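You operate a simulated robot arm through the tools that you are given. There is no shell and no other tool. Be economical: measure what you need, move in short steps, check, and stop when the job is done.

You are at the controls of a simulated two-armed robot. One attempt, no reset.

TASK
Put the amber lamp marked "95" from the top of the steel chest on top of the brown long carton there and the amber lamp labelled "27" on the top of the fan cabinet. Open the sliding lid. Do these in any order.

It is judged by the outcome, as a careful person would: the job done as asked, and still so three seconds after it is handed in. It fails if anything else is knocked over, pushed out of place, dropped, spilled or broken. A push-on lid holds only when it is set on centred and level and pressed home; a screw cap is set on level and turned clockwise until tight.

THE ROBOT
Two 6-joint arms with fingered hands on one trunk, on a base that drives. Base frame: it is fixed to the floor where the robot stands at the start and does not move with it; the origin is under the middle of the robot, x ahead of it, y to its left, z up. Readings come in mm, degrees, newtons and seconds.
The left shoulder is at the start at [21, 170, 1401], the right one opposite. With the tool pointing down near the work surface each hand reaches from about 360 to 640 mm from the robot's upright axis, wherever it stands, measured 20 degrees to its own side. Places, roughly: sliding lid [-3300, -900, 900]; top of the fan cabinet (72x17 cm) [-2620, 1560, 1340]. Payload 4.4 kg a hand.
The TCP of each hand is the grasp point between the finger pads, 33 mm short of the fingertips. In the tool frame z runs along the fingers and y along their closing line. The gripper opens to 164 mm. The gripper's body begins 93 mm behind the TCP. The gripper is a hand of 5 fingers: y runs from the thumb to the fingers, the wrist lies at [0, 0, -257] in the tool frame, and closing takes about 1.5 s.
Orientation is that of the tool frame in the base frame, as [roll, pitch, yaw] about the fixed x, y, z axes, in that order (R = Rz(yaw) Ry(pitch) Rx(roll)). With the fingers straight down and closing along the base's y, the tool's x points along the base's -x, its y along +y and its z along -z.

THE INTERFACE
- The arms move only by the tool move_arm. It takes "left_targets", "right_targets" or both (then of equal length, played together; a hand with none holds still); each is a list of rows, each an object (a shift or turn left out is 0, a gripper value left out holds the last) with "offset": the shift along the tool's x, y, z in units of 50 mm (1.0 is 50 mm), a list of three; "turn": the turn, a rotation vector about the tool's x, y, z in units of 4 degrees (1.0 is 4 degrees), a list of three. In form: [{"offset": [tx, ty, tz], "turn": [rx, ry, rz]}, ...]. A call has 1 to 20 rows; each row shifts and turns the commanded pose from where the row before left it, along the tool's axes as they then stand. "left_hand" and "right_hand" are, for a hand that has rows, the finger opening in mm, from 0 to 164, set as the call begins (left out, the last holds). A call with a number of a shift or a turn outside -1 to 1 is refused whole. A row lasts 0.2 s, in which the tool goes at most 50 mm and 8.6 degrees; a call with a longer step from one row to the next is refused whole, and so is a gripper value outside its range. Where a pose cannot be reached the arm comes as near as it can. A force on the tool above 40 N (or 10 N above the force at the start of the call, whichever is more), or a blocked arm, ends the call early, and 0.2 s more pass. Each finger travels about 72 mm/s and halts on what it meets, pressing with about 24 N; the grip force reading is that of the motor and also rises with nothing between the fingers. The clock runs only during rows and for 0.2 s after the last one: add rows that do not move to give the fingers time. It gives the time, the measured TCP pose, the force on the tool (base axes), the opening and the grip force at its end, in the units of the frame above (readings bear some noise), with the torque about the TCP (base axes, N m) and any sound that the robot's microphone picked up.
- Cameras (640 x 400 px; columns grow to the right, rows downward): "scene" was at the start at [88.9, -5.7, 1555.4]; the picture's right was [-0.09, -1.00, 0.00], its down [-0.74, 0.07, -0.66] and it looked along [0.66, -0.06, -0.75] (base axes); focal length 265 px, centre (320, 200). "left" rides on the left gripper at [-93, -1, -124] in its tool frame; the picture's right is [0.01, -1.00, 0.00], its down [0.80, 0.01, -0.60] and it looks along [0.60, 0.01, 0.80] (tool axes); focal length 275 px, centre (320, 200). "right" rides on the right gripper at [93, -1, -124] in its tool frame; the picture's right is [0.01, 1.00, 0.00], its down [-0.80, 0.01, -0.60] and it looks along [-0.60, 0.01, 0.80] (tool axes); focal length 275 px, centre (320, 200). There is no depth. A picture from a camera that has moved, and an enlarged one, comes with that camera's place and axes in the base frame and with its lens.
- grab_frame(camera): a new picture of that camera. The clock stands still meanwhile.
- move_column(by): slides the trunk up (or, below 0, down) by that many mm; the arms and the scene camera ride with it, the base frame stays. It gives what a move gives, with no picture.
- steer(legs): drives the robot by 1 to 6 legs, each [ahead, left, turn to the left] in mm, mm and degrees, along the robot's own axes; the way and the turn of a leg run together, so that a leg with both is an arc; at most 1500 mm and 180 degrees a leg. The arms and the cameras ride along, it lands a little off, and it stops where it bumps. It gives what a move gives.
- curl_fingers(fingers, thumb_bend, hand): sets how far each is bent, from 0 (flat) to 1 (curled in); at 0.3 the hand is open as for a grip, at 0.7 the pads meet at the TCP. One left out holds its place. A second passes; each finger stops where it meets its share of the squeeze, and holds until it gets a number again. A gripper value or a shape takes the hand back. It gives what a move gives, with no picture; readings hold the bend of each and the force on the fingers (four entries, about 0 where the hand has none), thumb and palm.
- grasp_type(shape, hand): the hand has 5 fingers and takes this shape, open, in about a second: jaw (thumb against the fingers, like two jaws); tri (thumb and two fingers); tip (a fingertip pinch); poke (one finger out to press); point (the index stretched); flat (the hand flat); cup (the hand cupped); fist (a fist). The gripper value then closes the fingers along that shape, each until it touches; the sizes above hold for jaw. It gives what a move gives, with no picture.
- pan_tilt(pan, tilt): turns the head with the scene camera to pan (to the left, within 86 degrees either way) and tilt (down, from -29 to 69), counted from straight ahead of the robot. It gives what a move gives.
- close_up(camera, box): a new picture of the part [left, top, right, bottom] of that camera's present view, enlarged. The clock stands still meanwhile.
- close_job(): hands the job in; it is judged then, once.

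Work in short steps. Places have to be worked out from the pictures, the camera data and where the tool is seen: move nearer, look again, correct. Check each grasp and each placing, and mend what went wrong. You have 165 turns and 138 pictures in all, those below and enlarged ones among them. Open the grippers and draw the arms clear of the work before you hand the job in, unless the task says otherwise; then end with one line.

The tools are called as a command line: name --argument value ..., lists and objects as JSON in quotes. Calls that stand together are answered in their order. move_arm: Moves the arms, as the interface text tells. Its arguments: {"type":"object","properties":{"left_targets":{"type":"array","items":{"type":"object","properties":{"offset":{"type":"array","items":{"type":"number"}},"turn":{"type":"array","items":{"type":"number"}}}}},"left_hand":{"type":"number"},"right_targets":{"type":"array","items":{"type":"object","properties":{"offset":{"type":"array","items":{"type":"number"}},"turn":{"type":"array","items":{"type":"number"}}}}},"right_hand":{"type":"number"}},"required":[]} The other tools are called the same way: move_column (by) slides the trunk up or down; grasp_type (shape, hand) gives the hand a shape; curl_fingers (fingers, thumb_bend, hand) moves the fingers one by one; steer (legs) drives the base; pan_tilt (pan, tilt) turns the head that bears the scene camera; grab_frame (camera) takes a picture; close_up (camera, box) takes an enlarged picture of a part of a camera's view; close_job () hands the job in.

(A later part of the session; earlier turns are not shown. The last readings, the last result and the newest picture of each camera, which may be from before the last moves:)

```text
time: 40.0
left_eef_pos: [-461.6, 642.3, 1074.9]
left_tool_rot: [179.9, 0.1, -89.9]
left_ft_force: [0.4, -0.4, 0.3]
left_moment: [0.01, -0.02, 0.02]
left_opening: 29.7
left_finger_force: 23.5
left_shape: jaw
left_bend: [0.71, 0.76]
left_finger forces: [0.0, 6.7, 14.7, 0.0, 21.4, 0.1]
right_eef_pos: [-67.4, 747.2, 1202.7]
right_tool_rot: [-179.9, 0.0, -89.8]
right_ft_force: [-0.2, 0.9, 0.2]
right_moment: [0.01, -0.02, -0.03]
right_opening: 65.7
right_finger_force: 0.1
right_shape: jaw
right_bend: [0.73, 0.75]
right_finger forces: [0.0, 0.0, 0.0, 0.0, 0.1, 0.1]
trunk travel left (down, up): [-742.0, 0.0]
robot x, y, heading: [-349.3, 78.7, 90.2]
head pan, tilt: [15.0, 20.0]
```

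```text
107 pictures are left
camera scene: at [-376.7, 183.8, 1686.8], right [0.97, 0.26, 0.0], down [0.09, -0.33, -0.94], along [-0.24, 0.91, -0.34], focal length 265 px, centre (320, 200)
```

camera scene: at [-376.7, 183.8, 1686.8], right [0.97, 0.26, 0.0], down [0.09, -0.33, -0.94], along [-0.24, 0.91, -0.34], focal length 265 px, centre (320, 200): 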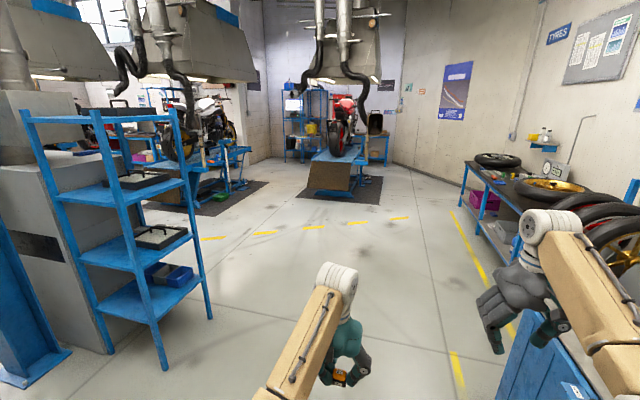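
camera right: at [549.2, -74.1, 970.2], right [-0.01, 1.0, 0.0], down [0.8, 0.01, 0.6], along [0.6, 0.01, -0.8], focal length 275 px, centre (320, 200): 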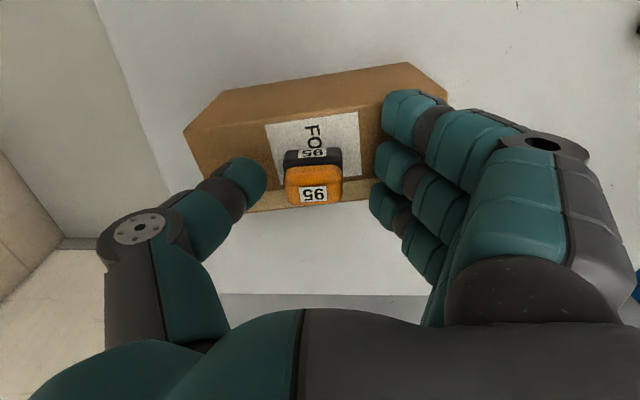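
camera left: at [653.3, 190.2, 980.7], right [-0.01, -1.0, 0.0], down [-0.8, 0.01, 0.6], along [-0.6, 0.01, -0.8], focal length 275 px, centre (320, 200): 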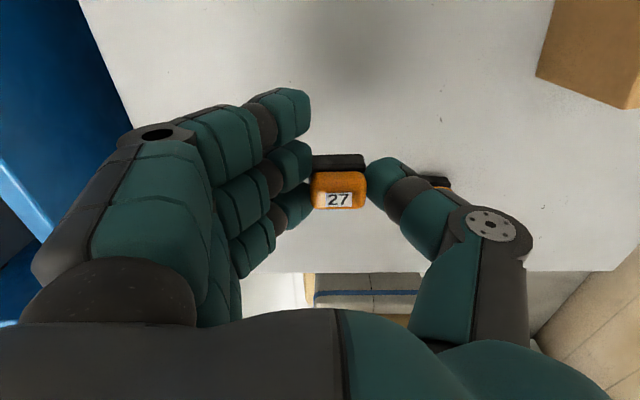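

Projecting the fan cabinet point puts it just behind the blue shelf, near the grey column with ducts. I zoom in there.

pan_tilt --pan 60 --tilt 12

close_up --camera "scene" --box '[180, 60, 480, 300]'

grab_frame --camera "scene"

```text
time: 41.1
left_eef_pos: [-460.7, 643.0, 1074.8]
left_tool_rot: [-180.0, 0.0, -90.0]
left_ft_force: [0.2, 0.5, -0.2]
left_moment: [0.0, -0.01, 0.0]
left_opening: 29.5
left_finger_force: 23.5
left_shape: jaw
left_bend: [0.71, 0.76]
left_finger forces: [0.0, 6.6, 14.7, 0.1, 21.7, 0.0]
right_eef_pos: [-66.9, 747.3, 1201.8]
right_tool_rot: [-179.8, 0.0, -89.8]
right_ft_force: [0.6, -0.2, 0.0]
right_moment: [-0.02, 0.0, 0.0]
right_opening: 65.2
right_finger_force: 0.0
right_shape: jaw
right_bend: [0.73, 0.75]
right_finger forces: [0.0, 0.1, 0.1, 0.0, 0.1, 0.0]
trunk travel left (down, up): [-742.0, 0.0]
robot x, y, heading: [-350.5, 80.9, 90.0]
head pan, tilt: [60.0, 12.0]
```

```text
1.67 times, centred on (330, 180) of scene
camera zoom: at [-433.2, 140.6, 1699.8], right [0.5, 0.87, 0.0], down [0.18, -0.1, -0.98], along [-0.85, 0.49, -0.21], focal length 442 px, centre (303, 233)
```

zoom: 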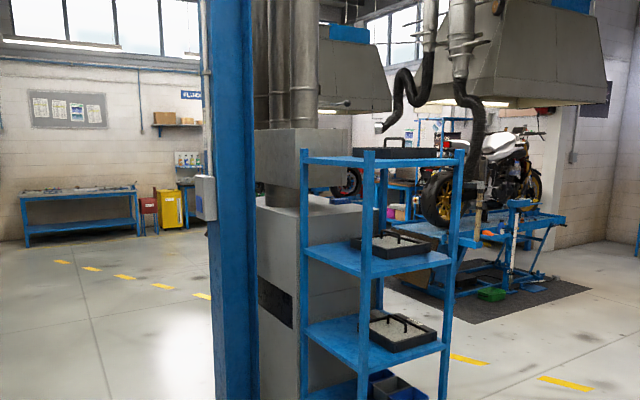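

```text
105 pictures are left
camera scene: at [-433.2, 140.6, 1699.8], right [0.5, 0.87, 0.0], down [0.18, -0.1, -0.98], along [-0.85, 0.49, -0.21], focal length 265 px, centre (320, 200)
```

scene: 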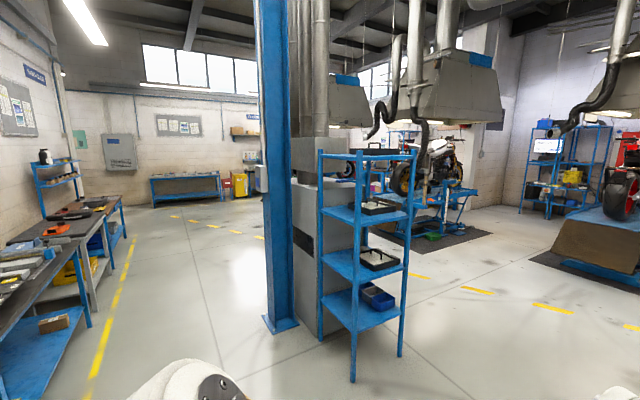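

The fan cabinet seems to be the grey lower box, with an upper box and a ledge on its +y side. The blue shelf blocks the +x side, so I drive around to the open floor on the +y side and look.

steer --legs '[[1000, 0, 0], [1000, 0, 0], [0, 0, 90], [700, 0, 0]]'

pan_tilt --pan 25 --tilt 20

grab_frame --camera "scene"

```text
time: 58.6
left_eef_pos: [-1630.7, 2023.3, 1074.9]
left_tool_rot: [180.0, -0.1, 0.2]
left_ft_force: [0.1, -0.2, -0.8]
left_moment: [0.0, -0.01, 0.01]
left_opening: 29.3
left_finger_force: 24.0
left_shape: jaw
left_bend: [0.71, 0.76]
left_finger forces: [0.1, 6.9, 14.9, 0.1, 21.4, 0.1]
right_eef_pos: [-1737.5, 2417.0, 1202.2]
right_tool_rot: [-179.9, -0.1, 0.4]
right_ft_force: [0.4, 1.0, -0.1]
right_moment: [-0.02, -0.02, -0.01]
right_opening: 65.3
right_finger_force: 0.1
right_shape: jaw
right_bend: [0.73, 0.75]
right_finger forces: [0.1, 0.1, 0.1, 0.0, 0.0, 0.0]
trunk travel left (down, up): [-742.0, 0.0]
robot x, y, heading: [-1069.3, 2134.3, -179.6]
head pan, tilt: [60.0, 12.0]
```

```text
time: 59.6
left_eef_pos: [-1630.3, 2022.9, 1075.1]
left_tool_rot: [180.0, -0.1, 0.4]
left_ft_force: [0.3, 0.2, -1.1]
left_moment: [0.02, -0.01, -0.02]
left_opening: 29.2
left_finger_force: 24.1
left_shape: jaw
left_bend: [0.71, 0.76]
left_finger forces: [0.0, 6.7, 15.0, 0.0, 21.4, 0.0]
right_eef_pos: [-1737.7, 2416.9, 1202.2]
right_tool_rot: [-179.9, 0.0, 0.4]
right_ft_force: [0.2, -0.4, 0.1]
right_moment: [0.0, -0.03, 0.0]
right_opening: 65.6
right_finger_force: 0.0
right_shape: jaw
right_bend: [0.73, 0.75]
right_finger forces: [0.0, 0.0, 0.1, 0.0, 0.0, 0.0]
trunk travel left (down, up): [-742.0, 0.0]
robot x, y, heading: [-1069.3, 2137.1, -179.7]
head pan, tilt: [25.0, 20.0]
```

```text
104 pictures are left
camera scene: at [-1166.0, 2096.9, 1686.8], right [-0.43, 0.9, 0.0], down [0.31, 0.15, -0.94], along [-0.85, -0.4, -0.34], focal length 265 px, centre (320, 200)
```

scene: 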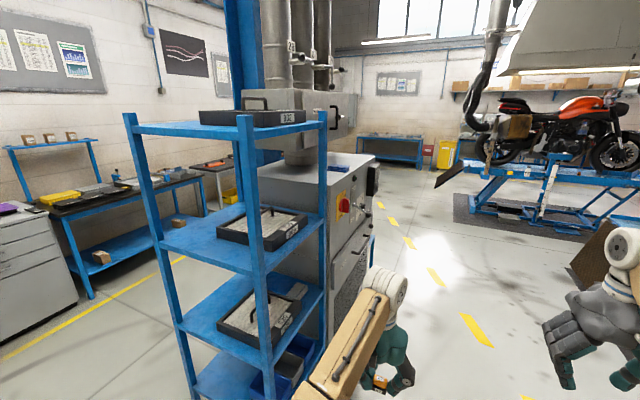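

Now I see the cabinet with a red button on its +y face and a clear ledge on top of it beside the upper box. I zoom in.

close_up --camera "scene" --box '[220, 60, 400, 280]'

```text
1.82 times, centred on (310, 170) of scene
camera zoom: at [-1166.0, 2096.9, 1686.8], right [-0.43, 0.9, 0.0], down [0.31, 0.15, -0.94], along [-0.85, -0.4, -0.34], focal length 482 px, centre (338, 254)
```

zoom: 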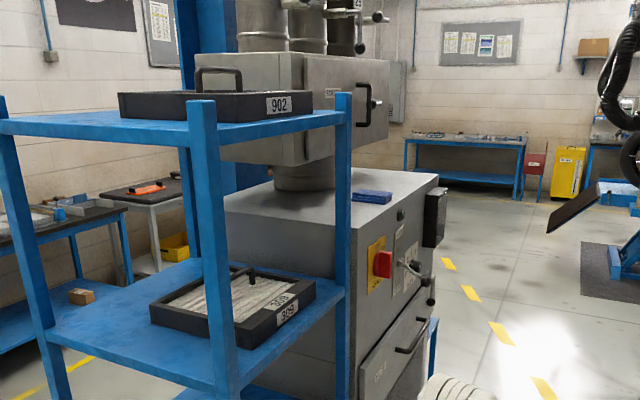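

The cabinet top's far corner computes to (-3010, 1649), which matches the given place, and a blue object sits near x≈-2566. I drive to around (-2780, 2600), well clear, then turn to face the cabinet.

steer --legs '[[500, -450, 0], [1200, 0, 0], [0, 0, 90]]'

pan_tilt --pan 0 --tilt 25

grab_frame --camera "scene"

```text
time: 72.9
left_eef_pos: [-2669.3, 2023.8, 1075.7]
left_tool_rot: [180.0, 0.0, 89.7]
left_ft_force: [0.4, 0.4, -1.3]
left_moment: [0.0, 0.03, 0.02]
left_opening: 29.1
left_finger_force: 24.1
left_shape: jaw
left_bend: [0.71, 0.76]
left_finger forces: [0.0, 6.9, 14.9, 0.1, 21.3, 0.0]
right_eef_pos: [-3061.5, 1921.5, 1202.6]
right_tool_rot: [-179.9, 0.0, 89.8]
right_ft_force: [0.5, 1.2, -0.2]
right_moment: [0.03, 0.01, 0.0]
right_opening: 65.5
right_finger_force: 0.1
right_shape: jaw
right_bend: [0.73, 0.75]
right_finger forces: [0.0, 0.0, 0.0, 0.0, 0.0, 0.0]
trunk travel left (down, up): [-742.0, 0.0]
robot x, y, heading: [-2774.5, 2584.2, -90.4]
head pan, tilt: [25.0, 20.0]
```

```text
time: 73.8
left_eef_pos: [-2668.5, 2023.2, 1075.8]
left_tool_rot: [-180.0, 0.1, 89.7]
left_ft_force: [-0.1, 0.0, 0.0]
left_moment: [-0.01, 0.01, 0.03]
left_opening: 29.4
left_finger_force: 23.9
left_shape: jaw
left_bend: [0.71, 0.76]
left_finger forces: [0.0, 6.9, 14.9, 0.1, 21.4, 0.0]
right_eef_pos: [-3061.6, 1921.6, 1201.5]
right_tool_rot: [-179.9, -0.1, 89.8]
right_ft_force: [1.0, 0.1, 0.2]
right_moment: [0.02, -0.02, -0.02]
right_opening: 65.5
right_finger_force: 0.1
right_shape: jaw
right_bend: [0.73, 0.75]
right_finger forces: [0.1, 0.0, 0.1, 0.0, 0.1, 0.0]
trunk travel left (down, up): [-742.0, 0.0]
robot x, y, heading: [-2772.9, 2587.3, -90.5]
head pan, tilt: [0.0, 25.0]
```

```text
102 pictures are left
camera scene: at [-2775.2, 2483.8, 1678.7], right [-1.0, 0.01, 0.0], down [0.0, 0.42, -0.91], along [0.0, -0.91, -0.42], focal length 265 px, centre (320, 200)
```

scene: 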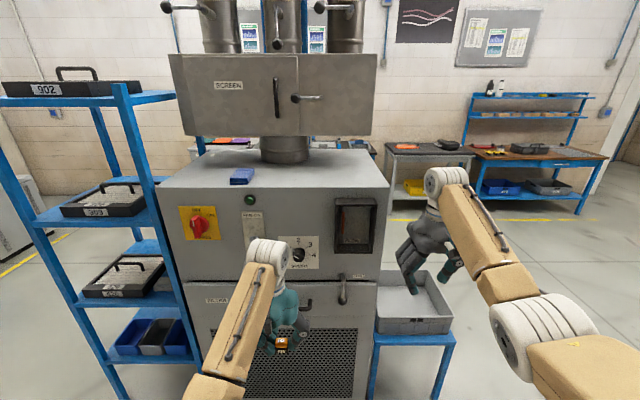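

Clear view: the ledge front is at y≈1646, and the "SCREEN" box sits back and above it (bottom z≈1480) with levers around x -2620…-2775. I'll put the lamp near x≈-2880, so I first raise the left hand here in open space.

move_arm --left_targets '[{"offset": [0, 0, -0.8]}, {"offset": [0, 0, -0.8]}, {"offset": [0, 0, -0.8]}, {"offset": [0, 0, -0.8]}, {"offset": [0, 0, -0.8]}, {"offset": [0, 0, -0.8]}, {"offset": [0, 0, -0.8]}, {"offset": [0, 0, -0.8]}, {"offset": [0, 0, -0.8]}, {"offset": [0, 0, 0]}]'

grab_frame --camera "left"

grab_frame --camera "scene"

```text
time: 76.0
left_eef_pos: [-2698.1, 1899.1, 1357.6]
left_tool_rot: [180.0, 0.0, 89.7]
left_ft_force: [0.3, -1.0, 0.4]
left_moment: [0.0, 0.01, 0.02]
left_opening: 29.2
left_finger_force: 24.0
left_shape: jaw
left_bend: [0.71, 0.76]
left_finger forces: [0.1, 7.1, 14.8, 0.0, 21.4, 0.1]
left hand out of reach, approached as far as the arm can: row 1, 2, 3, 4, 5, 6, 7, 8, 9
right_eef_pos: [-3062.4, 1920.0, 1200.6]
right_tool_rot: [-179.9, 0.0, 89.8]
right_ft_force: [0.9, -0.8, 0.1]
right_moment: [0.01, 0.03, -0.01]
right_opening: 65.3
right_finger_force: 0.1
right_shape: jaw
right_bend: [0.73, 0.75]
right_finger forces: [0.1, 0.0, 0.1, 0.1, 0.1, 0.0]
trunk travel left (down, up): [-742.0, 0.0]
robot x, y, heading: [-2775.7, 2585.8, -90.4]
head pan, tilt: [0.0, 25.0]
```

```text
101 pictures are left
camera left: at [-2699.8, 1806.6, 1481.9], right [-1.0, 0.02, 0.0], down [0.01, 0.8, 0.6], along [0.01, 0.6, -0.8], focal length 275 px, centre (320, 200)
```

left: 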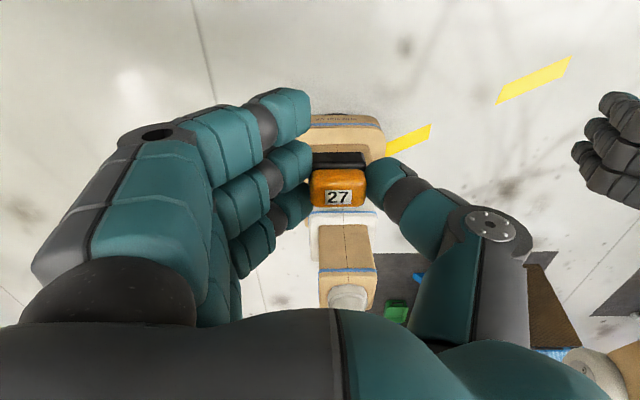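

```text
100 pictures are left
camera scene: at [-2775.0, 2483.1, 1678.6], right [-1.0, 0.01, 0.0], down [0.0, 0.42, -0.91], along [-0.01, -0.91, -0.42], focal length 265 px, centre (320, 200)
```

scene: 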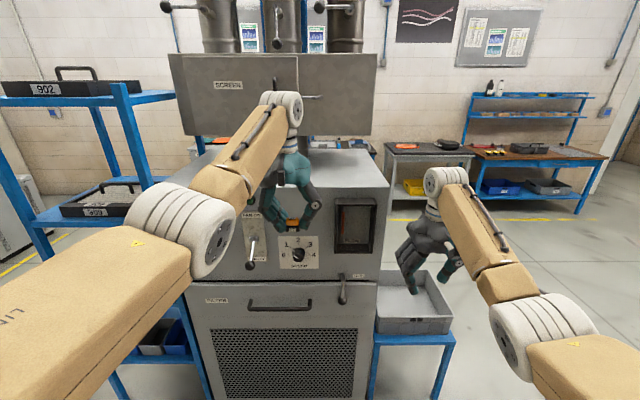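

The arm folds too tight at that radius: it ended at 686 mm ahead, z 1358. I extend it forward to find a reachable pose at z≈1435.

move_arm --left_targets '[{"offset": [-0.8, 0, 0]}, {"offset": [-0.8, 0, 0]}, {"offset": [-0.8, 0, 0]}, {"offset": [-0.8, 0, 0]}, {"offset": [0, 0, 0]}]'

```text
time: 77.2
left_eef_pos: [-2682.7, 1882.3, 1353.4]
left_tool_rot: [-179.9, 0.0, 89.7]
left_ft_force: [-0.1, -0.1, -0.5]
left_moment: [0.02, -0.01, 0.0]
left_opening: 29.4
left_finger_force: 24.1
left_shape: jaw
left_bend: [0.71, 0.76]
left_finger forces: [0.0, 7.6, 14.6, 0.2, 21.9, 0.0]
left hand out of reach, approached as far as the arm can: row 1, 2, 3, 4
right_eef_pos: [-3061.6, 1921.5, 1201.6]
right_tool_rot: [-180.0, 0.0, 89.8]
right_ft_force: [0.3, 0.6, 0.4]
right_moment: [0.0, -0.02, 0.0]
right_opening: 65.4
right_finger_force: 0.1
right_shape: jaw
right_bend: [0.73, 0.75]
right_finger forces: [0.0, 0.0, 0.0, 0.1, 0.0, 0.1]
trunk travel left (down, up): [-742.0, 0.0]
robot x, y, heading: [-2776.7, 2586.1, -90.5]
head pan, tilt: [0.0, 25.0]
```

The wrist limit prevents going higher with the tool straight down. I tilt the hand so the fingers point somewhat forward, which also keeps it off the upper box.

move_arm --left_targets '[{"offset": [0, 0, 0], "turn": [0, -1, 0]}, {"offset": [0, 0, 0], "turn": [0, -1, 0]}, {"offset": [0, 0, 0], "turn": [0, -1, 0]}, {"offset": [0, 0, 0], "turn": [0, -1, 0]}, {"offset": [0, 0, 0]}]'

```text
time: 78.4
left_eef_pos: [-2695.3, 1813.9, 1364.5]
left_tool_rot: [-180.0, 15.9, 89.7]
left_ft_force: [-0.4, -0.2, 0.5]
left_moment: [-0.02, 0.03, -0.02]
left_opening: 29.3
left_finger_force: 23.4
left_shape: jaw
left_bend: [0.71, 0.76]
left_finger forces: [0.0, 7.7, 14.5, 0.0, 21.8, 0.0]
left hand out of reach, approached as far as the arm can: row 1, 2, 3, 4
right_eef_pos: [-3062.9, 1922.0, 1202.0]
right_tool_rot: [-179.9, 0.0, 89.9]
right_ft_force: [-0.1, -0.2, 0.4]
right_moment: [-0.02, 0.0, -0.02]
right_opening: 65.4
right_finger_force: 0.1
right_shape: jaw
right_bend: [0.73, 0.75]
right_finger forces: [0.1, 0.1, 0.0, 0.0, 0.0, 0.1]
trunk travel left (down, up): [-742.0, 0.0]
robot x, y, heading: [-2771.8, 2584.9, -90.5]
head pan, tilt: [0.0, 25.0]
```

Tilting 16° helps. I tilt to 24° and ask for a slightly lower, closer pose to see what is reachable.

move_arm --left_targets '[{"offset": [0, 0, 0], "turn": [0, -1, 0]}, {"offset": [0, 0, 0], "turn": [0, -1, 0]}, {"offset": [0.42, 0, 0.2]}, {"offset": [0.42, 0, 0.2]}, {"offset": [0, 0, 0]}]'

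```text
time: 79.6
left_eef_pos: [-2712.2, 1781.7, 1337.1]
left_tool_rot: [-180.0, 24.0, 89.6]
left_ft_force: [-0.3, -0.1, -0.8]
left_moment: [0.0, 0.0, -0.02]
left_opening: 29.3
left_finger_force: 23.5
left_shape: jaw
left_bend: [0.71, 0.76]
left_finger forces: [0.0, 7.7, 14.5, 0.0, 21.7, 0.0]
left hand out of reach, approached as far as the arm can: row 1, 2, 3, 4
right_eef_pos: [-3061.7, 1922.1, 1201.4]
right_tool_rot: [-179.9, -0.1, 89.7]
right_ft_force: [-0.6, 0.2, 0.5]
right_moment: [0.01, 0.01, -0.04]
right_opening: 65.2
right_finger_force: 0.0
right_shape: jaw
right_bend: [0.73, 0.75]
right_finger forces: [0.1, 0.0, 0.0, 0.1, 0.1, 0.0]
trunk travel left (down, up): [-742.0, 0.0]
robot x, y, heading: [-2774.4, 2586.8, -90.4]
head pan, tilt: [0.0, 25.0]
```

The arm drifted outward rather than reaching the command. I take a look at its configuration.

pan_tilt --pan 20 --tilt 20

grab_frame --camera "scene"

```text
time: 80.4
left_eef_pos: [-2713.9, 1781.3, 1337.5]
left_tool_rot: [179.9, 23.8, 89.7]
left_ft_force: [-0.4, -0.1, -0.3]
left_moment: [0.03, 0.0, 0.02]
left_opening: 29.4
left_finger_force: 23.9
left_shape: jaw
left_bend: [0.71, 0.76]
left_finger forces: [0.1, 7.8, 14.5, 0.0, 21.7, 0.1]
right_eef_pos: [-3063.0, 1922.1, 1201.5]
right_tool_rot: [-179.9, 0.0, 89.7]
right_ft_force: [-1.1, 0.0, 0.2]
right_moment: [0.01, 0.0, 0.01]
right_opening: 65.4
right_finger_force: 0.0
right_shape: jaw
right_bend: [0.73, 0.75]
right_finger forces: [0.0, 0.1, 0.0, 0.1, 0.1, 0.0]
trunk travel left (down, up): [-742.0, 0.0]
robot x, y, heading: [-2773.7, 2582.2, -90.4]
head pan, tilt: [20.0, 20.0]
```

```text
99 pictures are left
camera scene: at [-2743.6, 2488.0, 1686.8], right [-0.94, -0.34, 0.0], down [-0.11, 0.32, -0.94], along [0.32, -0.88, -0.34], focal length 265 px, centre (320, 200)
```

scene: 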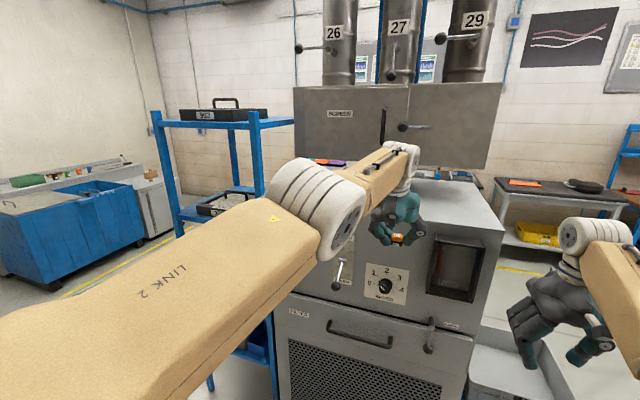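

I test a different arm posture: level the tool again and move the hand further out to the left, to find where high tool-down poses are reachable.

move_arm --left_targets '[{"offset": [0, 0.7, 0], "turn": [0, 1, 0]}, {"offset": [0, 0.7, 0], "turn": [0, 1, 0]}, {"offset": [0, 0.7, 0], "turn": [0, 1, 0]}, {"offset": [0, 0.7, 0], "turn": [0, 1, 0]}, {"offset": [0, 0.7, 0], "turn": [0, 1, 0]}, {"offset": [0, 0.7, 0], "turn": [0, 1, 0]}, {"offset": [0, 0, 0]}]'

```text
time: 82.0
left_eef_pos: [-2489.7, 1865.5, 1328.6]
left_tool_rot: [-180.0, -0.1, 89.7]
left_ft_force: [-0.7, -0.9, -0.6]
left_moment: [0.05, -0.02, 0.04]
left_opening: 29.1
left_finger_force: 24.0
left_shape: jaw
left_bend: [0.71, 0.76]
left_finger forces: [0.0, 7.9, 14.2, 0.0, 21.6, 0.0]
left hand out of reach, approached as far as the arm can: row 1, 2, 3, 4, 5, 6
right_eef_pos: [-3062.5, 1922.1, 1202.5]
right_tool_rot: [-180.0, 0.0, 89.8]
right_ft_force: [0.4, 0.0, 0.0]
right_moment: [0.01, -0.03, 0.01]
right_opening: 65.4
right_finger_force: 0.0
right_shape: jaw
right_bend: [0.73, 0.75]
right_finger forces: [0.1, 0.1, 0.0, 0.1, 0.1, 0.0]
trunk travel left (down, up): [-742.0, 0.0]
robot x, y, heading: [-2774.7, 2585.5, -90.0]
head pan, tilt: [20.0, 20.0]
```

The readings fit a ceiling on the upper arm: straight-down placing at 1340 isn't reachable, but about 35–45° of forward tilt is. So I'll regrasp the lamp with a tilted hand on some bench. The lid bench is on the way, so I lower the arm and go look there.

move_arm --left_targets '[{"offset": [0.27, 0, 0.9]}, {"offset": [0.27, 0, 0.9]}, {"offset": [0.27, 0, 0.9]}, {"offset": [0.27, 0, 0.9]}, {"offset": [0.27, 0, 0.9]}, {"offset": [0.27, 0, 0.9]}, {"offset": [0, 0, 0]}]'

pan_tilt --pan -35 --tilt 20

grab_frame --camera "scene"

```text
time: 83.6
left_eef_pos: [-2489.1, 1891.8, 1055.1]
left_tool_rot: [180.0, -0.1, 89.7]
left_ft_force: [-0.2, -0.2, 0.3]
left_moment: [-0.03, 0.01, -0.01]
left_opening: 29.0
left_finger_force: 23.8
left_shape: jaw
left_bend: [0.71, 0.76]
left_finger forces: [0.1, 7.8, 14.1, 0.0, 21.5, 0.1]
left hand out of reach, approached as far as the arm can: row 1, 2, 3, 4, 5
right_eef_pos: [-3062.2, 1921.9, 1201.9]
right_tool_rot: [180.0, 0.0, 89.8]
right_ft_force: [-0.1, -0.6, 0.4]
right_moment: [0.03, -0.02, 0.01]
right_opening: 65.2
right_finger_force: 0.1
right_shape: jaw
right_bend: [0.73, 0.75]
right_finger forces: [0.0, 0.0, 0.1, 0.1, 0.1, 0.0]
trunk travel left (down, up): [-742.0, 0.0]
robot x, y, heading: [-2772.9, 2585.3, -90.4]
head pan, tilt: [20.0, 20.0]
```

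```text
time: 84.8
left_eef_pos: [-2489.1, 1892.3, 1055.9]
left_tool_rot: [180.0, -0.3, 89.8]
left_ft_force: [0.0, 0.8, 0.0]
left_moment: [0.0, 0.01, 0.0]
left_opening: 29.1
left_finger_force: 24.3
left_shape: jaw
left_bend: [0.71, 0.76]
left_finger forces: [0.1, 7.7, 14.1, 0.1, 21.5, 0.0]
right_eef_pos: [-3062.5, 1921.4, 1202.7]
right_tool_rot: [-179.9, 0.1, 89.9]
right_ft_force: [0.4, 0.2, 0.3]
right_moment: [0.02, 0.01, 0.02]
right_opening: 65.5
right_finger_force: 0.1
right_shape: jaw
right_bend: [0.73, 0.75]
right_finger forces: [0.0, 0.0, 0.1, 0.0, 0.0, 0.0]
trunk travel left (down, up): [-742.0, 0.0]
robot x, y, heading: [-2774.8, 2587.6, -90.0]
head pan, tilt: [-35.0, 20.0]
```

```text
98 pictures are left
camera scene: at [-2828.4, 2499.8, 1686.8], right [-0.82, 0.58, 0.0], down [0.2, 0.28, -0.94], along [-0.54, -0.77, -0.34], focal length 265 px, centre (320, 200)
```

scene: 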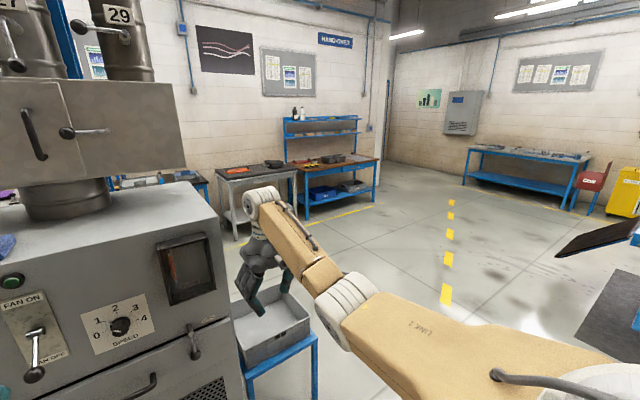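

The aisle to the lid bench looks free along the yellow line. I strafe right past the small stand and drive down toward the bench, stopping well short.

steer --legs '[[0, -1050, 0], [1300, 0, 0], [1000, 0, 0]]'

pan_tilt --pan 20 --tilt 30

grab_frame --camera "scene"

```text
time: 101.1
left_eef_pos: [-3544.1, -386.7, 1055.7]
left_tool_rot: [-180.0, -0.2, 90.7]
left_ft_force: [0.9, -0.3, -0.3]
left_moment: [0.03, 0.02, 0.01]
left_opening: 29.3
left_finger_force: 24.2
left_shape: jaw
left_bend: [0.71, 0.76]
left_finger forces: [0.1, 7.7, 14.2, 0.1, 21.5, 0.0]
right_eef_pos: [-4117.8, -364.7, 1201.1]
right_tool_rot: [-179.9, 0.0, 90.7]
right_ft_force: [1.1, -0.4, -0.3]
right_moment: [-0.02, 0.01, 0.0]
right_opening: 65.6
right_finger_force: 0.1
right_shape: jaw
right_bend: [0.73, 0.75]
right_finger forces: [0.1, 0.0, 0.0, 0.0, 0.1, 0.0]
trunk travel left (down, up): [-742.0, 0.0]
robot x, y, heading: [-3839.5, 302.1, -89.4]
head pan, tilt: [-35.0, 20.0]
```

```text
time: 102.4
left_eef_pos: [-3543.3, -386.7, 1055.1]
left_tool_rot: [-180.0, -0.2, 90.5]
left_ft_force: [0.6, -0.3, -0.6]
left_moment: [0.0, -0.01, 0.01]
left_opening: 28.9
left_finger_force: 24.2
left_shape: jaw
left_bend: [0.71, 0.76]
left_finger forces: [0.0, 7.8, 14.1, 0.0, 21.5, 0.1]
right_eef_pos: [-4118.3, -366.2, 1202.9]
right_tool_rot: [-179.9, 0.0, 90.6]
right_ft_force: [0.3, 0.9, -0.3]
right_moment: [0.0, 0.0, 0.0]
right_opening: 65.3
right_finger_force: 0.0
right_shape: jaw
right_bend: [0.73, 0.75]
right_finger forces: [0.1, 0.1, 0.0, 0.1, 0.0, 0.1]
trunk travel left (down, up): [-742.0, 0.0]
robot x, y, heading: [-3837.8, 302.2, -89.5]
head pan, tilt: [20.0, 30.0]
```

```text
97 pictures are left
camera scene: at [-3808.4, 208.7, 1670.7], right [-0.94, -0.35, 0.0], down [-0.17, 0.47, -0.87], along [0.3, -0.81, -0.5], focal length 265 px, centre (320, 200)
```

scene: 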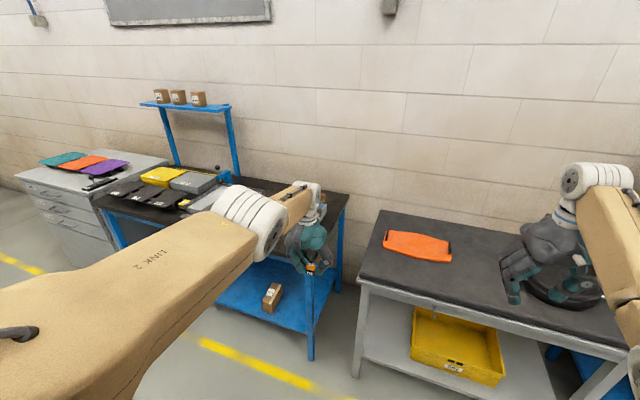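

The bench with the lid is ahead-left, behind my left hand; a grey table with free surface is ahead. I strafe left to face the lid bench.

steer --legs '[[0, 500, 0]]'

pan_tilt --pan 0 --tilt 35

grab_frame --camera "scene"

```text
time: 105.3
left_eef_pos: [-3038.5, -381.0, 1055.2]
left_tool_rot: [-179.8, -0.2, 90.6]
left_ft_force: [0.3, 0.4, 0.7]
left_moment: [-0.01, -0.02, 0.02]
left_opening: 29.3
left_finger_force: 24.4
left_shape: jaw
left_bend: [0.71, 0.76]
left_finger forces: [0.0, 7.8, 14.2, 0.0, 21.5, 0.1]
right_eef_pos: [-3612.6, -360.6, 1201.0]
right_tool_rot: [-179.9, 0.0, 90.7]
right_ft_force: [0.0, 0.3, -0.5]
right_moment: [0.03, 0.0, 0.01]
right_opening: 65.3
right_finger_force: 0.2
right_shape: jaw
right_bend: [0.73, 0.75]
right_finger forces: [0.1, 0.0, 0.1, 0.0, 0.1, 0.0]
trunk travel left (down, up): [-742.0, 0.0]
robot x, y, heading: [-3338.3, 308.9, -89.7]
head pan, tilt: [20.0, 30.0]
```

```text
time: 106.2
left_eef_pos: [-3040.1, -381.6, 1055.3]
left_tool_rot: [-180.0, -0.2, 90.6]
left_ft_force: [0.5, 0.7, -1.0]
left_moment: [0.01, 0.0, -0.04]
left_opening: 29.3
left_finger_force: 24.1
left_shape: jaw
left_bend: [0.71, 0.76]
left_finger forces: [0.0, 7.8, 14.2, 0.0, 21.5, 0.0]
right_eef_pos: [-3614.6, -361.0, 1201.8]
right_tool_rot: [-179.9, 0.0, 90.8]
right_ft_force: [0.4, 0.0, 0.4]
right_moment: [0.01, 0.02, 0.02]
right_opening: 65.4
right_finger_force: 0.1
right_shape: jaw
right_bend: [0.73, 0.75]
right_finger forces: [0.0, 0.0, 0.0, 0.0, 0.0, 0.0]
trunk travel left (down, up): [-742.0, 0.0]
robot x, y, heading: [-3336.3, 305.0, -89.6]
head pan, tilt: [0.0, 35.0]
```

```text
96 pictures are left
camera scene: at [-3335.7, 210.2, 1663.0], right [-1.0, -0.01, 0.0], down [-0.01, 0.57, -0.82], along [0.01, -0.82, -0.57], focal length 265 px, centre (320, 200)
```

scene: 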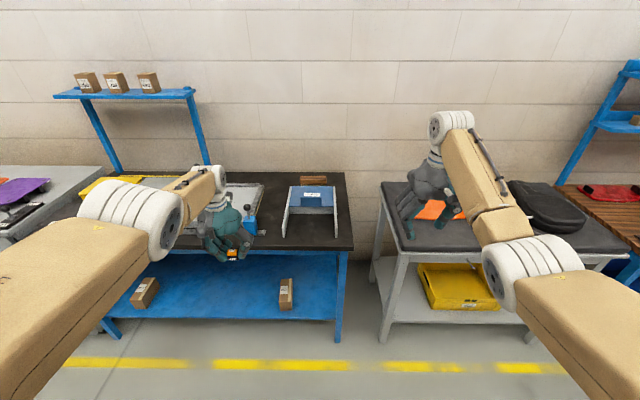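

close_up --camera "scene" --box '[230, 160, 360, 260]'

```text
4.00 times, centred on (295, 210) of scene
camera zoom: at [-3335.7, 210.2, 1663.0], right [-1.0, -0.01, 0.0], down [-0.01, 0.57, -0.82], along [0.01, -0.82, -0.57], focal length 1060 px, centre (420, 160)
```

zoom: 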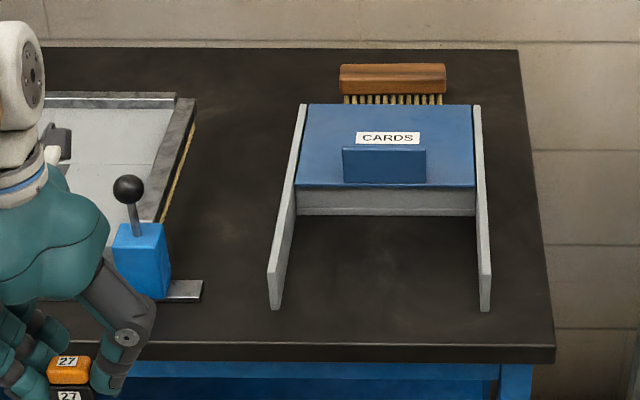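

The lid of the CARDS box is a blue panel with an upright tab at about (-3292, -838, 900–950), and it slides toward me between rails. First comes the regrasp: I go to the grey table's free left-front area with the left hand above it.

steer --legs '[[0, -650, 0], [250, 0, 0]]'

pan_tilt --pan 10 --tilt 45

grab_frame --camera "scene"

grab_frame --camera "left"

```text
time: 111.2
left_eef_pos: [-3691.5, -635.6, 1055.4]
left_tool_rot: [-179.9, -0.2, 89.9]
left_ft_force: [-0.4, -0.2, 0.3]
left_moment: [0.0, 0.02, 0.02]
left_opening: 29.3
left_finger_force: 24.1
left_shape: jaw
left_bend: [0.71, 0.76]
left_finger forces: [0.0, 7.8, 14.2, 0.0, 21.5, 0.0]
right_eef_pos: [-4265.6, -608.0, 1202.3]
right_tool_rot: [-179.9, 0.1, 90.2]
right_ft_force: [1.2, -1.4, -0.3]
right_moment: [0.03, 0.01, 0.01]
right_opening: 65.2
right_finger_force: 0.1
right_shape: jaw
right_bend: [0.73, 0.75]
right_finger forces: [0.1, 0.0, 0.0, 0.0, 0.0, 0.1]
trunk travel left (down, up): [-742.0, 0.0]
robot x, y, heading: [-3982.7, 59.1, -90.0]
head pan, tilt: [0.0, 35.0]
```

```text
time: 111.9
left_eef_pos: [-3692.1, -636.3, 1054.1]
left_tool_rot: [-179.8, -0.2, 90.0]
left_ft_force: [0.1, -0.6, -0.8]
left_moment: [0.02, -0.02, -0.04]
left_opening: 29.3
left_finger_force: 23.2
left_shape: jaw
left_bend: [0.71, 0.76]
left_finger forces: [0.1, 7.9, 14.2, 0.1, 21.5, 0.1]
right_eef_pos: [-4265.9, -608.8, 1202.8]
right_tool_rot: [-179.9, 0.0, 90.1]
right_ft_force: [-0.2, -0.3, 0.8]
right_moment: [0.02, -0.05, -0.01]
right_opening: 65.2
right_finger_force: 0.0
right_shape: jaw
right_bend: [0.73, 0.75]
right_finger forces: [0.0, 0.0, 0.0, 0.0, 0.0, 0.0]
trunk travel left (down, up): [-742.0, 0.0]
robot x, y, heading: [-3980.8, 53.7, -90.0]
head pan, tilt: [10.0, 45.0]
```

```text
94 pictures are left
camera scene: at [-3967.3, -33.0, 1648.1], right [-0.98, -0.17, 0.0], down [-0.12, 0.7, -0.71], along [0.12, -0.7, -0.71], focal length 265 px, centre (320, 200)
```

scene: 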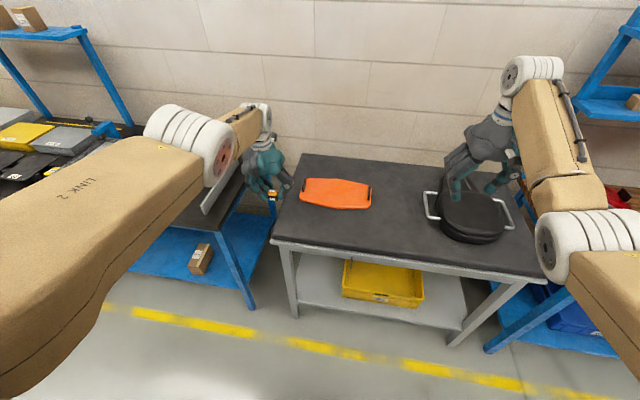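

```text
93 pictures are left
camera left: at [-3693.1, -728.3, 1178.4], right [-1.0, 0.01, 0.0], down [0.01, 0.8, 0.6], along [0.01, 0.6, -0.8], focal length 275 px, centre (320, 200)
```

left: 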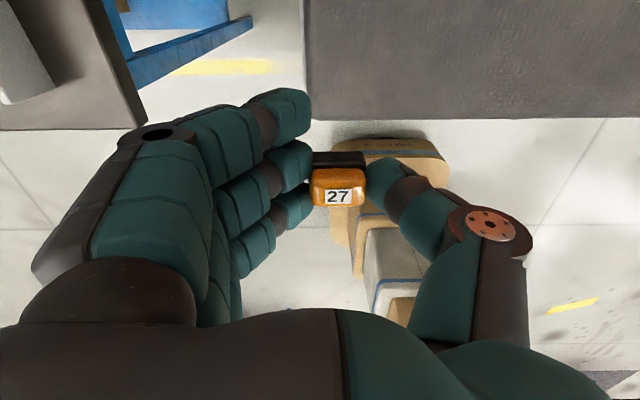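

Table top is z≈828 with a free strip in front (y -610…-790) between the orange piece and the pot. I move the left hand inward to x≈-3850, then forward 65 mm, then lower the trunk.

move_arm --left_targets '[{"offset": [0, -0.8, 0]}, {"offset": [0, -0.8, 0]}, {"offset": [0, -0.8, 0]}, {"offset": [0, -0.8, 0]}, {"offset": [0, 0, 0]}]'

steer --legs '[[65, 0, 0]]'

move_column --by -150

grab_frame --camera "left"

```text
time: 113.1
left_eef_pos: [-3847.8, -631.0, 1057.6]
left_tool_rot: [-179.8, -0.2, 90.0]
left_ft_force: [0.0, -0.3, 0.1]
left_moment: [0.01, 0.06, -0.03]
left_opening: 29.2
left_finger_force: 23.8
left_shape: jaw
left_bend: [0.71, 0.76]
left_finger forces: [0.0, 8.0, 14.1, 0.0, 21.5, 0.1]
left hand out of reach, approached as far as the arm can: row 4
right_eef_pos: [-4264.3, -607.8, 1202.3]
right_tool_rot: [-179.9, -0.1, 90.1]
right_ft_force: [1.2, -0.5, 0.3]
right_moment: [-0.02, 0.07, 0.03]
right_opening: 65.7
right_finger_force: 0.1
right_shape: jaw
right_bend: [0.73, 0.75]
right_finger forces: [0.1, 0.0, 0.1, 0.0, 0.0, 0.1]
trunk travel left (down, up): [-742.0, 0.0]
robot x, y, heading: [-3979.8, 55.0, -90.0]
head pan, tilt: [10.0, 45.0]
```

```text
time: 114.1
left_eef_pos: [-3849.0, -694.7, 1056.8]
left_tool_rot: [-179.9, -0.2, 89.9]
left_ft_force: [0.0, -0.5, -0.4]
left_moment: [0.07, 0.02, 0.01]
left_opening: 29.2
left_finger_force: 24.1
left_shape: jaw
left_bend: [0.71, 0.76]
left_finger forces: [0.0, 8.0, 14.0, 0.0, 21.6, 0.1]
right_eef_pos: [-4265.5, -673.0, 1203.0]
right_tool_rot: [-179.9, 0.1, 90.1]
right_ft_force: [-0.3, -0.4, -0.7]
right_moment: [0.03, 0.02, -0.02]
right_opening: 65.1
right_finger_force: 0.1
right_shape: jaw
right_bend: [0.73, 0.75]
right_finger forces: [0.0, 0.1, 0.1, 0.0, 0.0, 0.0]
trunk travel left (down, up): [-742.0, 0.0]
robot x, y, heading: [-3986.0, -7.6, -89.8]
head pan, tilt: [10.0, 45.0]
```

```text
time: 115.8
left_eef_pos: [-3848.4, -694.3, 908.1]
left_tool_rot: [179.9, -0.2, 89.8]
left_ft_force: [0.4, -0.2, 0.1]
left_moment: [0.01, -0.02, 0.01]
left_opening: 29.3
left_finger_force: 24.0
left_shape: jaw
left_bend: [0.71, 0.76]
left_finger forces: [0.0, 8.1, 14.1, 0.0, 21.5, 0.0]
right_eef_pos: [-4266.0, -672.4, 1052.7]
right_tool_rot: [-179.8, 0.0, 90.1]
right_ft_force: [0.2, 0.2, 0.3]
right_moment: [0.01, -0.02, -0.01]
right_opening: 65.5
right_finger_force: 0.1
right_shape: jaw
right_bend: [0.73, 0.75]
right_finger forces: [0.0, 0.0, 0.1, 0.1, 0.1, 0.1]
trunk travel left (down, up): [-592.0, 150.0]
robot x, y, heading: [-3978.3, -5.7, -90.1]
head pan, tilt: [10.0, 45.0]
```

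```text
92 pictures are left
camera left: at [-3850.4, -787.5, 1031.3], right [-1.0, 0.01, 0.0], down [0.01, 0.8, 0.6], along [0.01, 0.6, -0.8], focal length 275 px, centre (320, 200)
```

left: 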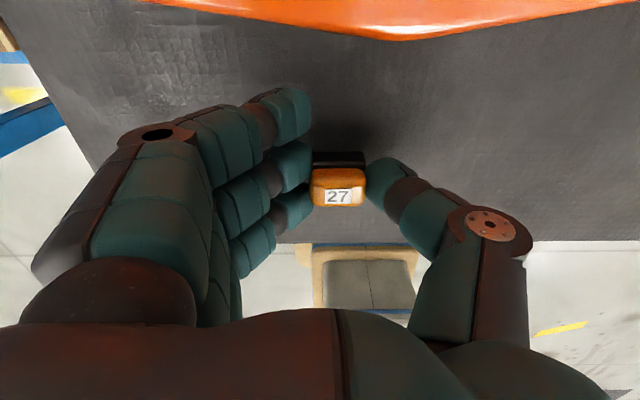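

Lamp 27 hangs over free surface, about 100 mm from the edge and 65 mm from the orange piece. I lower it onto the table.

move_arm --left_targets '[{"offset": [0, 0, 0.3]}, {"offset": [0, 0, 0.25]}, {"offset": [0, 0, 0.06]}, {"offset": [0, 0, 0.06]}, {"offset": [0, 0, 0.06]}, {"offset": [0, 0, 0]}]'

```text
time: 116.6
left_eef_pos: [-3847.5, -694.1, 894.3]
left_tool_rot: [-179.8, 0.9, 89.8]
left_ft_force: [-1.7, 5.9, 13.6]
left_moment: [0.18, 0.08, -0.02]
left_opening: 30.9
left_finger_force: 23.9
left_shape: jaw
left_bend: [0.71, 0.77]
left_finger forces: [0.0, 10.7, 13.8, 0.1, 25.2, 0.0]
left hand out of reach, approached as far as the arm can: row 2
right_eef_pos: [-4265.0, -670.9, 1051.4]
right_tool_rot: [179.9, 0.0, 90.0]
right_ft_force: [-0.7, -0.2, -1.1]
right_moment: [0.05, 0.0, -0.02]
right_opening: 65.2
right_finger_force: 0.1
right_shape: jaw
right_bend: [0.73, 0.75]
right_finger forces: [0.1, 0.0, 0.0, 0.0, 0.1, 0.0]
trunk travel left (down, up): [-592.0, 150.0]
robot x, y, heading: [-3980.0, -5.4, -90.0]
head pan, tilt: [10.0, 45.0]
stopped in row 3 (left hand): the force on the tool passed its limit at 43 N (the readings are from after the stop); the commanded pose is now the measured one
```

Contact came earlier, at TCP 894, so the table is at about z 852. I ease up slightly and look before releasing.

move_arm --left_targets '[{"offset": [0, 0, -0.04]}, {"offset": [0, 0, 0]}]'

grab_frame --camera "left"

close_up --camera "scene" --box '[200, 100, 420, 260]'

```text
time: 117.2
left_eef_pos: [-3846.9, -692.2, 896.0]
left_tool_rot: [-179.7, 1.0, 89.7]
left_ft_force: [-3.0, 0.2, 11.4]
left_moment: [0.1, 0.07, 0.02]
left_opening: 30.9
left_finger_force: 24.1
left_shape: jaw
left_bend: [0.71, 0.77]
left_finger forces: [0.1, 10.8, 12.9, 0.0, 25.0, 0.0]
right_eef_pos: [-4266.8, -672.0, 1052.7]
right_tool_rot: [-180.0, 0.1, 90.0]
right_ft_force: [-0.9, -1.0, 0.6]
right_moment: [-0.01, 0.0, 0.0]
right_opening: 65.5
right_finger_force: 0.1
right_shape: jaw
right_bend: [0.73, 0.75]
right_finger forces: [0.0, 0.0, 0.0, 0.0, 0.0, 0.0]
trunk travel left (down, up): [-592.0, 150.0]
robot x, y, heading: [-3980.5, -7.6, -90.2]
head pan, tilt: [10.0, 45.0]
```

```text
91 pictures are left
camera left: at [-3848.2, -782.2, 1020.9], right [-1.0, 0.02, 0.0], down [0.01, 0.81, 0.59], along [0.01, 0.59, -0.81], focal length 275 px, centre (320, 200)
```

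left: 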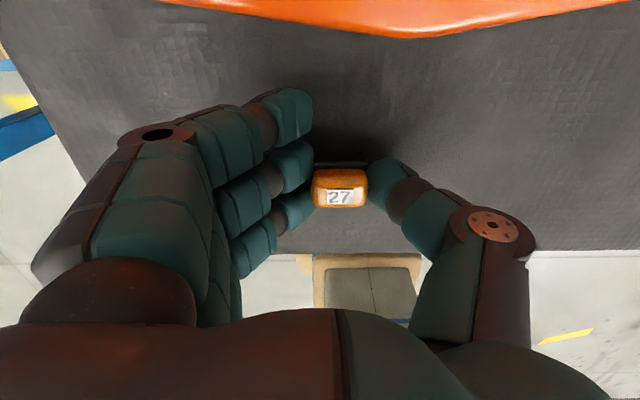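

```text
2.50 times, centred on (310, 180) of scene
camera zoom: at [-3968.0, -97.9, 1498.2], right [-0.99, -0.17, 0.0], down [-0.12, 0.7, -0.71], along [0.12, -0.7, -0.71], focal length 663 px, centre (345, 250)
```

zoom: 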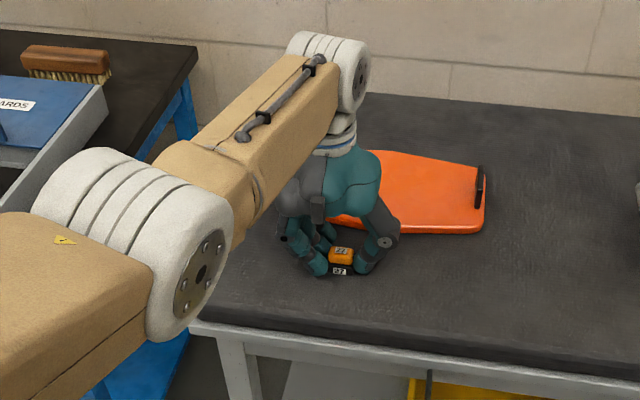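

The lamp rests on the table, so I open the hand.

move_arm --left_targets '[{"offset": [0, 0, -0.04]}, {"offset": [0, 0, 0]}, {"offset": [0, 0, 0]}, {"offset": [0, 0, 0]}]' --left_hand 70

grab_frame --camera "left"

```text
time: 118.2
left_eef_pos: [-3846.6, -691.8, 897.7]
left_tool_rot: [-179.8, 0.9, 89.9]
left_ft_force: [-0.1, 0.6, 0.0]
left_moment: [0.03, 0.0, -0.01]
left_opening: 69.1
left_finger_force: 0.0
left_shape: jaw
left_bend: [0.73, 0.75]
left_finger forces: [0.0, 0.0, 0.1, 0.0, 0.0, 0.0]
right_eef_pos: [-4265.1, -672.7, 1053.2]
right_tool_rot: [-180.0, 0.0, 90.1]
right_ft_force: [0.1, -0.5, 0.4]
right_moment: [-0.03, -0.01, 0.02]
right_opening: 65.4
right_finger_force: 0.1
right_shape: jaw
right_bend: [0.73, 0.75]
right_finger forces: [0.0, 0.0, 0.1, 0.1, 0.0, 0.0]
trunk travel left (down, up): [-592.0, 150.0]
robot x, y, heading: [-3983.3, -8.8, -90.3]
head pan, tilt: [10.0, 45.0]
```

```text
89 pictures are left
camera left: at [-3847.2, -782.7, 1021.6], right [-1.0, 0.02, 0.0], down [0.01, 0.81, 0.59], along [0.01, 0.59, -0.81], focal length 275 px, centre (320, 200)
```

left: 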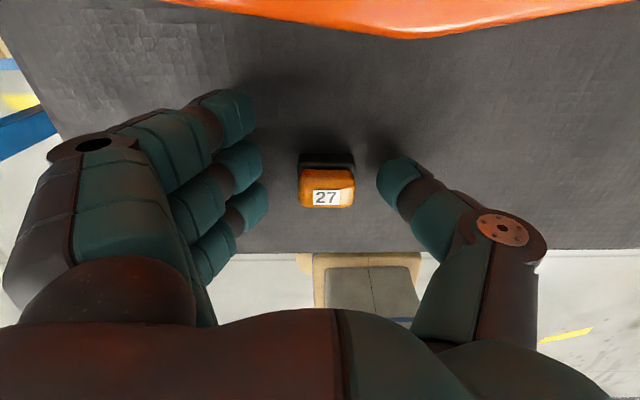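

Lamp 27 stands upright at about (-3849, -694), top near z 890. I raise the trunk 110 mm and try the "tri" shape to see which fingers stay out.

move_column --by 110

grasp_type --shape "tri" --hand "left"

grab_frame --camera "left"

grab_frame --camera "scene"

```text
time: 119.6
left_eef_pos: [-3846.0, -692.3, 1006.4]
left_tool_rot: [-179.8, 0.8, 89.9]
left_ft_force: [-0.8, 0.5, 0.5]
left_moment: [0.0, 0.01, 0.01]
left_opening: 69.0
left_finger_force: 0.1
left_shape: jaw
left_bend: [0.73, 0.75]
left_finger forces: [0.0, 0.0, 0.0, 0.1, 0.0, 0.0]
right_eef_pos: [-4266.0, -672.5, 1160.3]
right_tool_rot: [-179.9, -0.1, 89.9]
right_ft_force: [-0.3, 0.1, 1.1]
right_moment: [0.04, -0.05, -0.01]
right_opening: 65.5
right_finger_force: 0.2
right_shape: jaw
right_bend: [0.73, 0.75]
right_finger forces: [0.1, 0.0, 0.1, 0.0, 0.1, 0.0]
trunk travel left (down, up): [-702.0, 40.0]
robot x, y, heading: [-3979.4, -10.2, -90.0]
head pan, tilt: [10.0, 45.0]
```

```text
time: 120.5
left_eef_pos: [-3846.7, -693.1, 1007.7]
left_tool_rot: [-179.8, 0.9, 89.9]
left_ft_force: [0.3, 0.2, -0.1]
left_moment: [0.03, -0.01, 0.02]
left_opening: 163.8
left_finger_force: 0.1
left_shape: tri
left_bend: [0.3, 0.3]
left_finger forces: [0.1, 0.0, 0.0, 0.0, 0.0, 0.0]
right_eef_pos: [-4266.5, -672.2, 1161.3]
right_tool_rot: [-179.9, 0.0, 90.2]
right_ft_force: [0.3, -0.6, -0.3]
right_moment: [0.02, -0.01, -0.03]
right_opening: 65.2
right_finger_force: 0.1
right_shape: jaw
right_bend: [0.73, 0.75]
right_finger forces: [0.0, 0.0, 0.0, 0.0, 0.1, 0.0]
trunk travel left (down, up): [-702.0, 40.0]
robot x, y, heading: [-3977.9, -9.7, -90.2]
head pan, tilt: [10.0, 45.0]
```

```text
88 pictures are left
camera left: at [-3847.4, -782.9, 1131.7], right [-1.0, 0.02, 0.0], down [0.01, 0.81, 0.59], along [0.01, 0.59, -0.81], focal length 275 px, centre (320, 200)
```

left: 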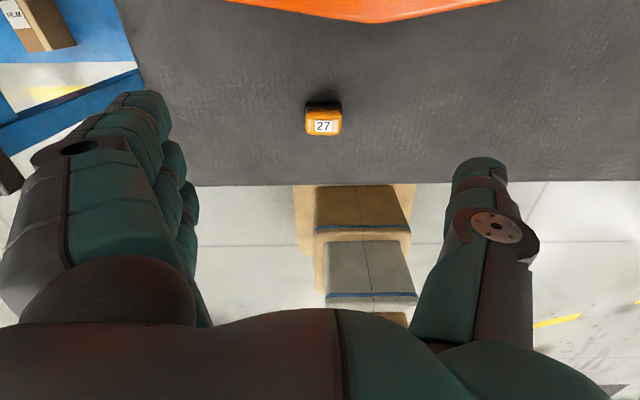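

```text
87 pictures are left
camera scene: at [-3967.4, -97.4, 1608.1], right [-0.98, -0.17, 0.0], down [-0.12, 0.7, -0.71], along [0.12, -0.7, -0.71], focal length 265 px, centre (320, 200)
```

scene: 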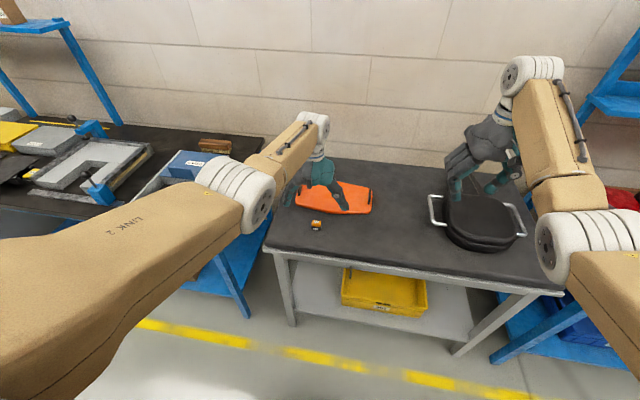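

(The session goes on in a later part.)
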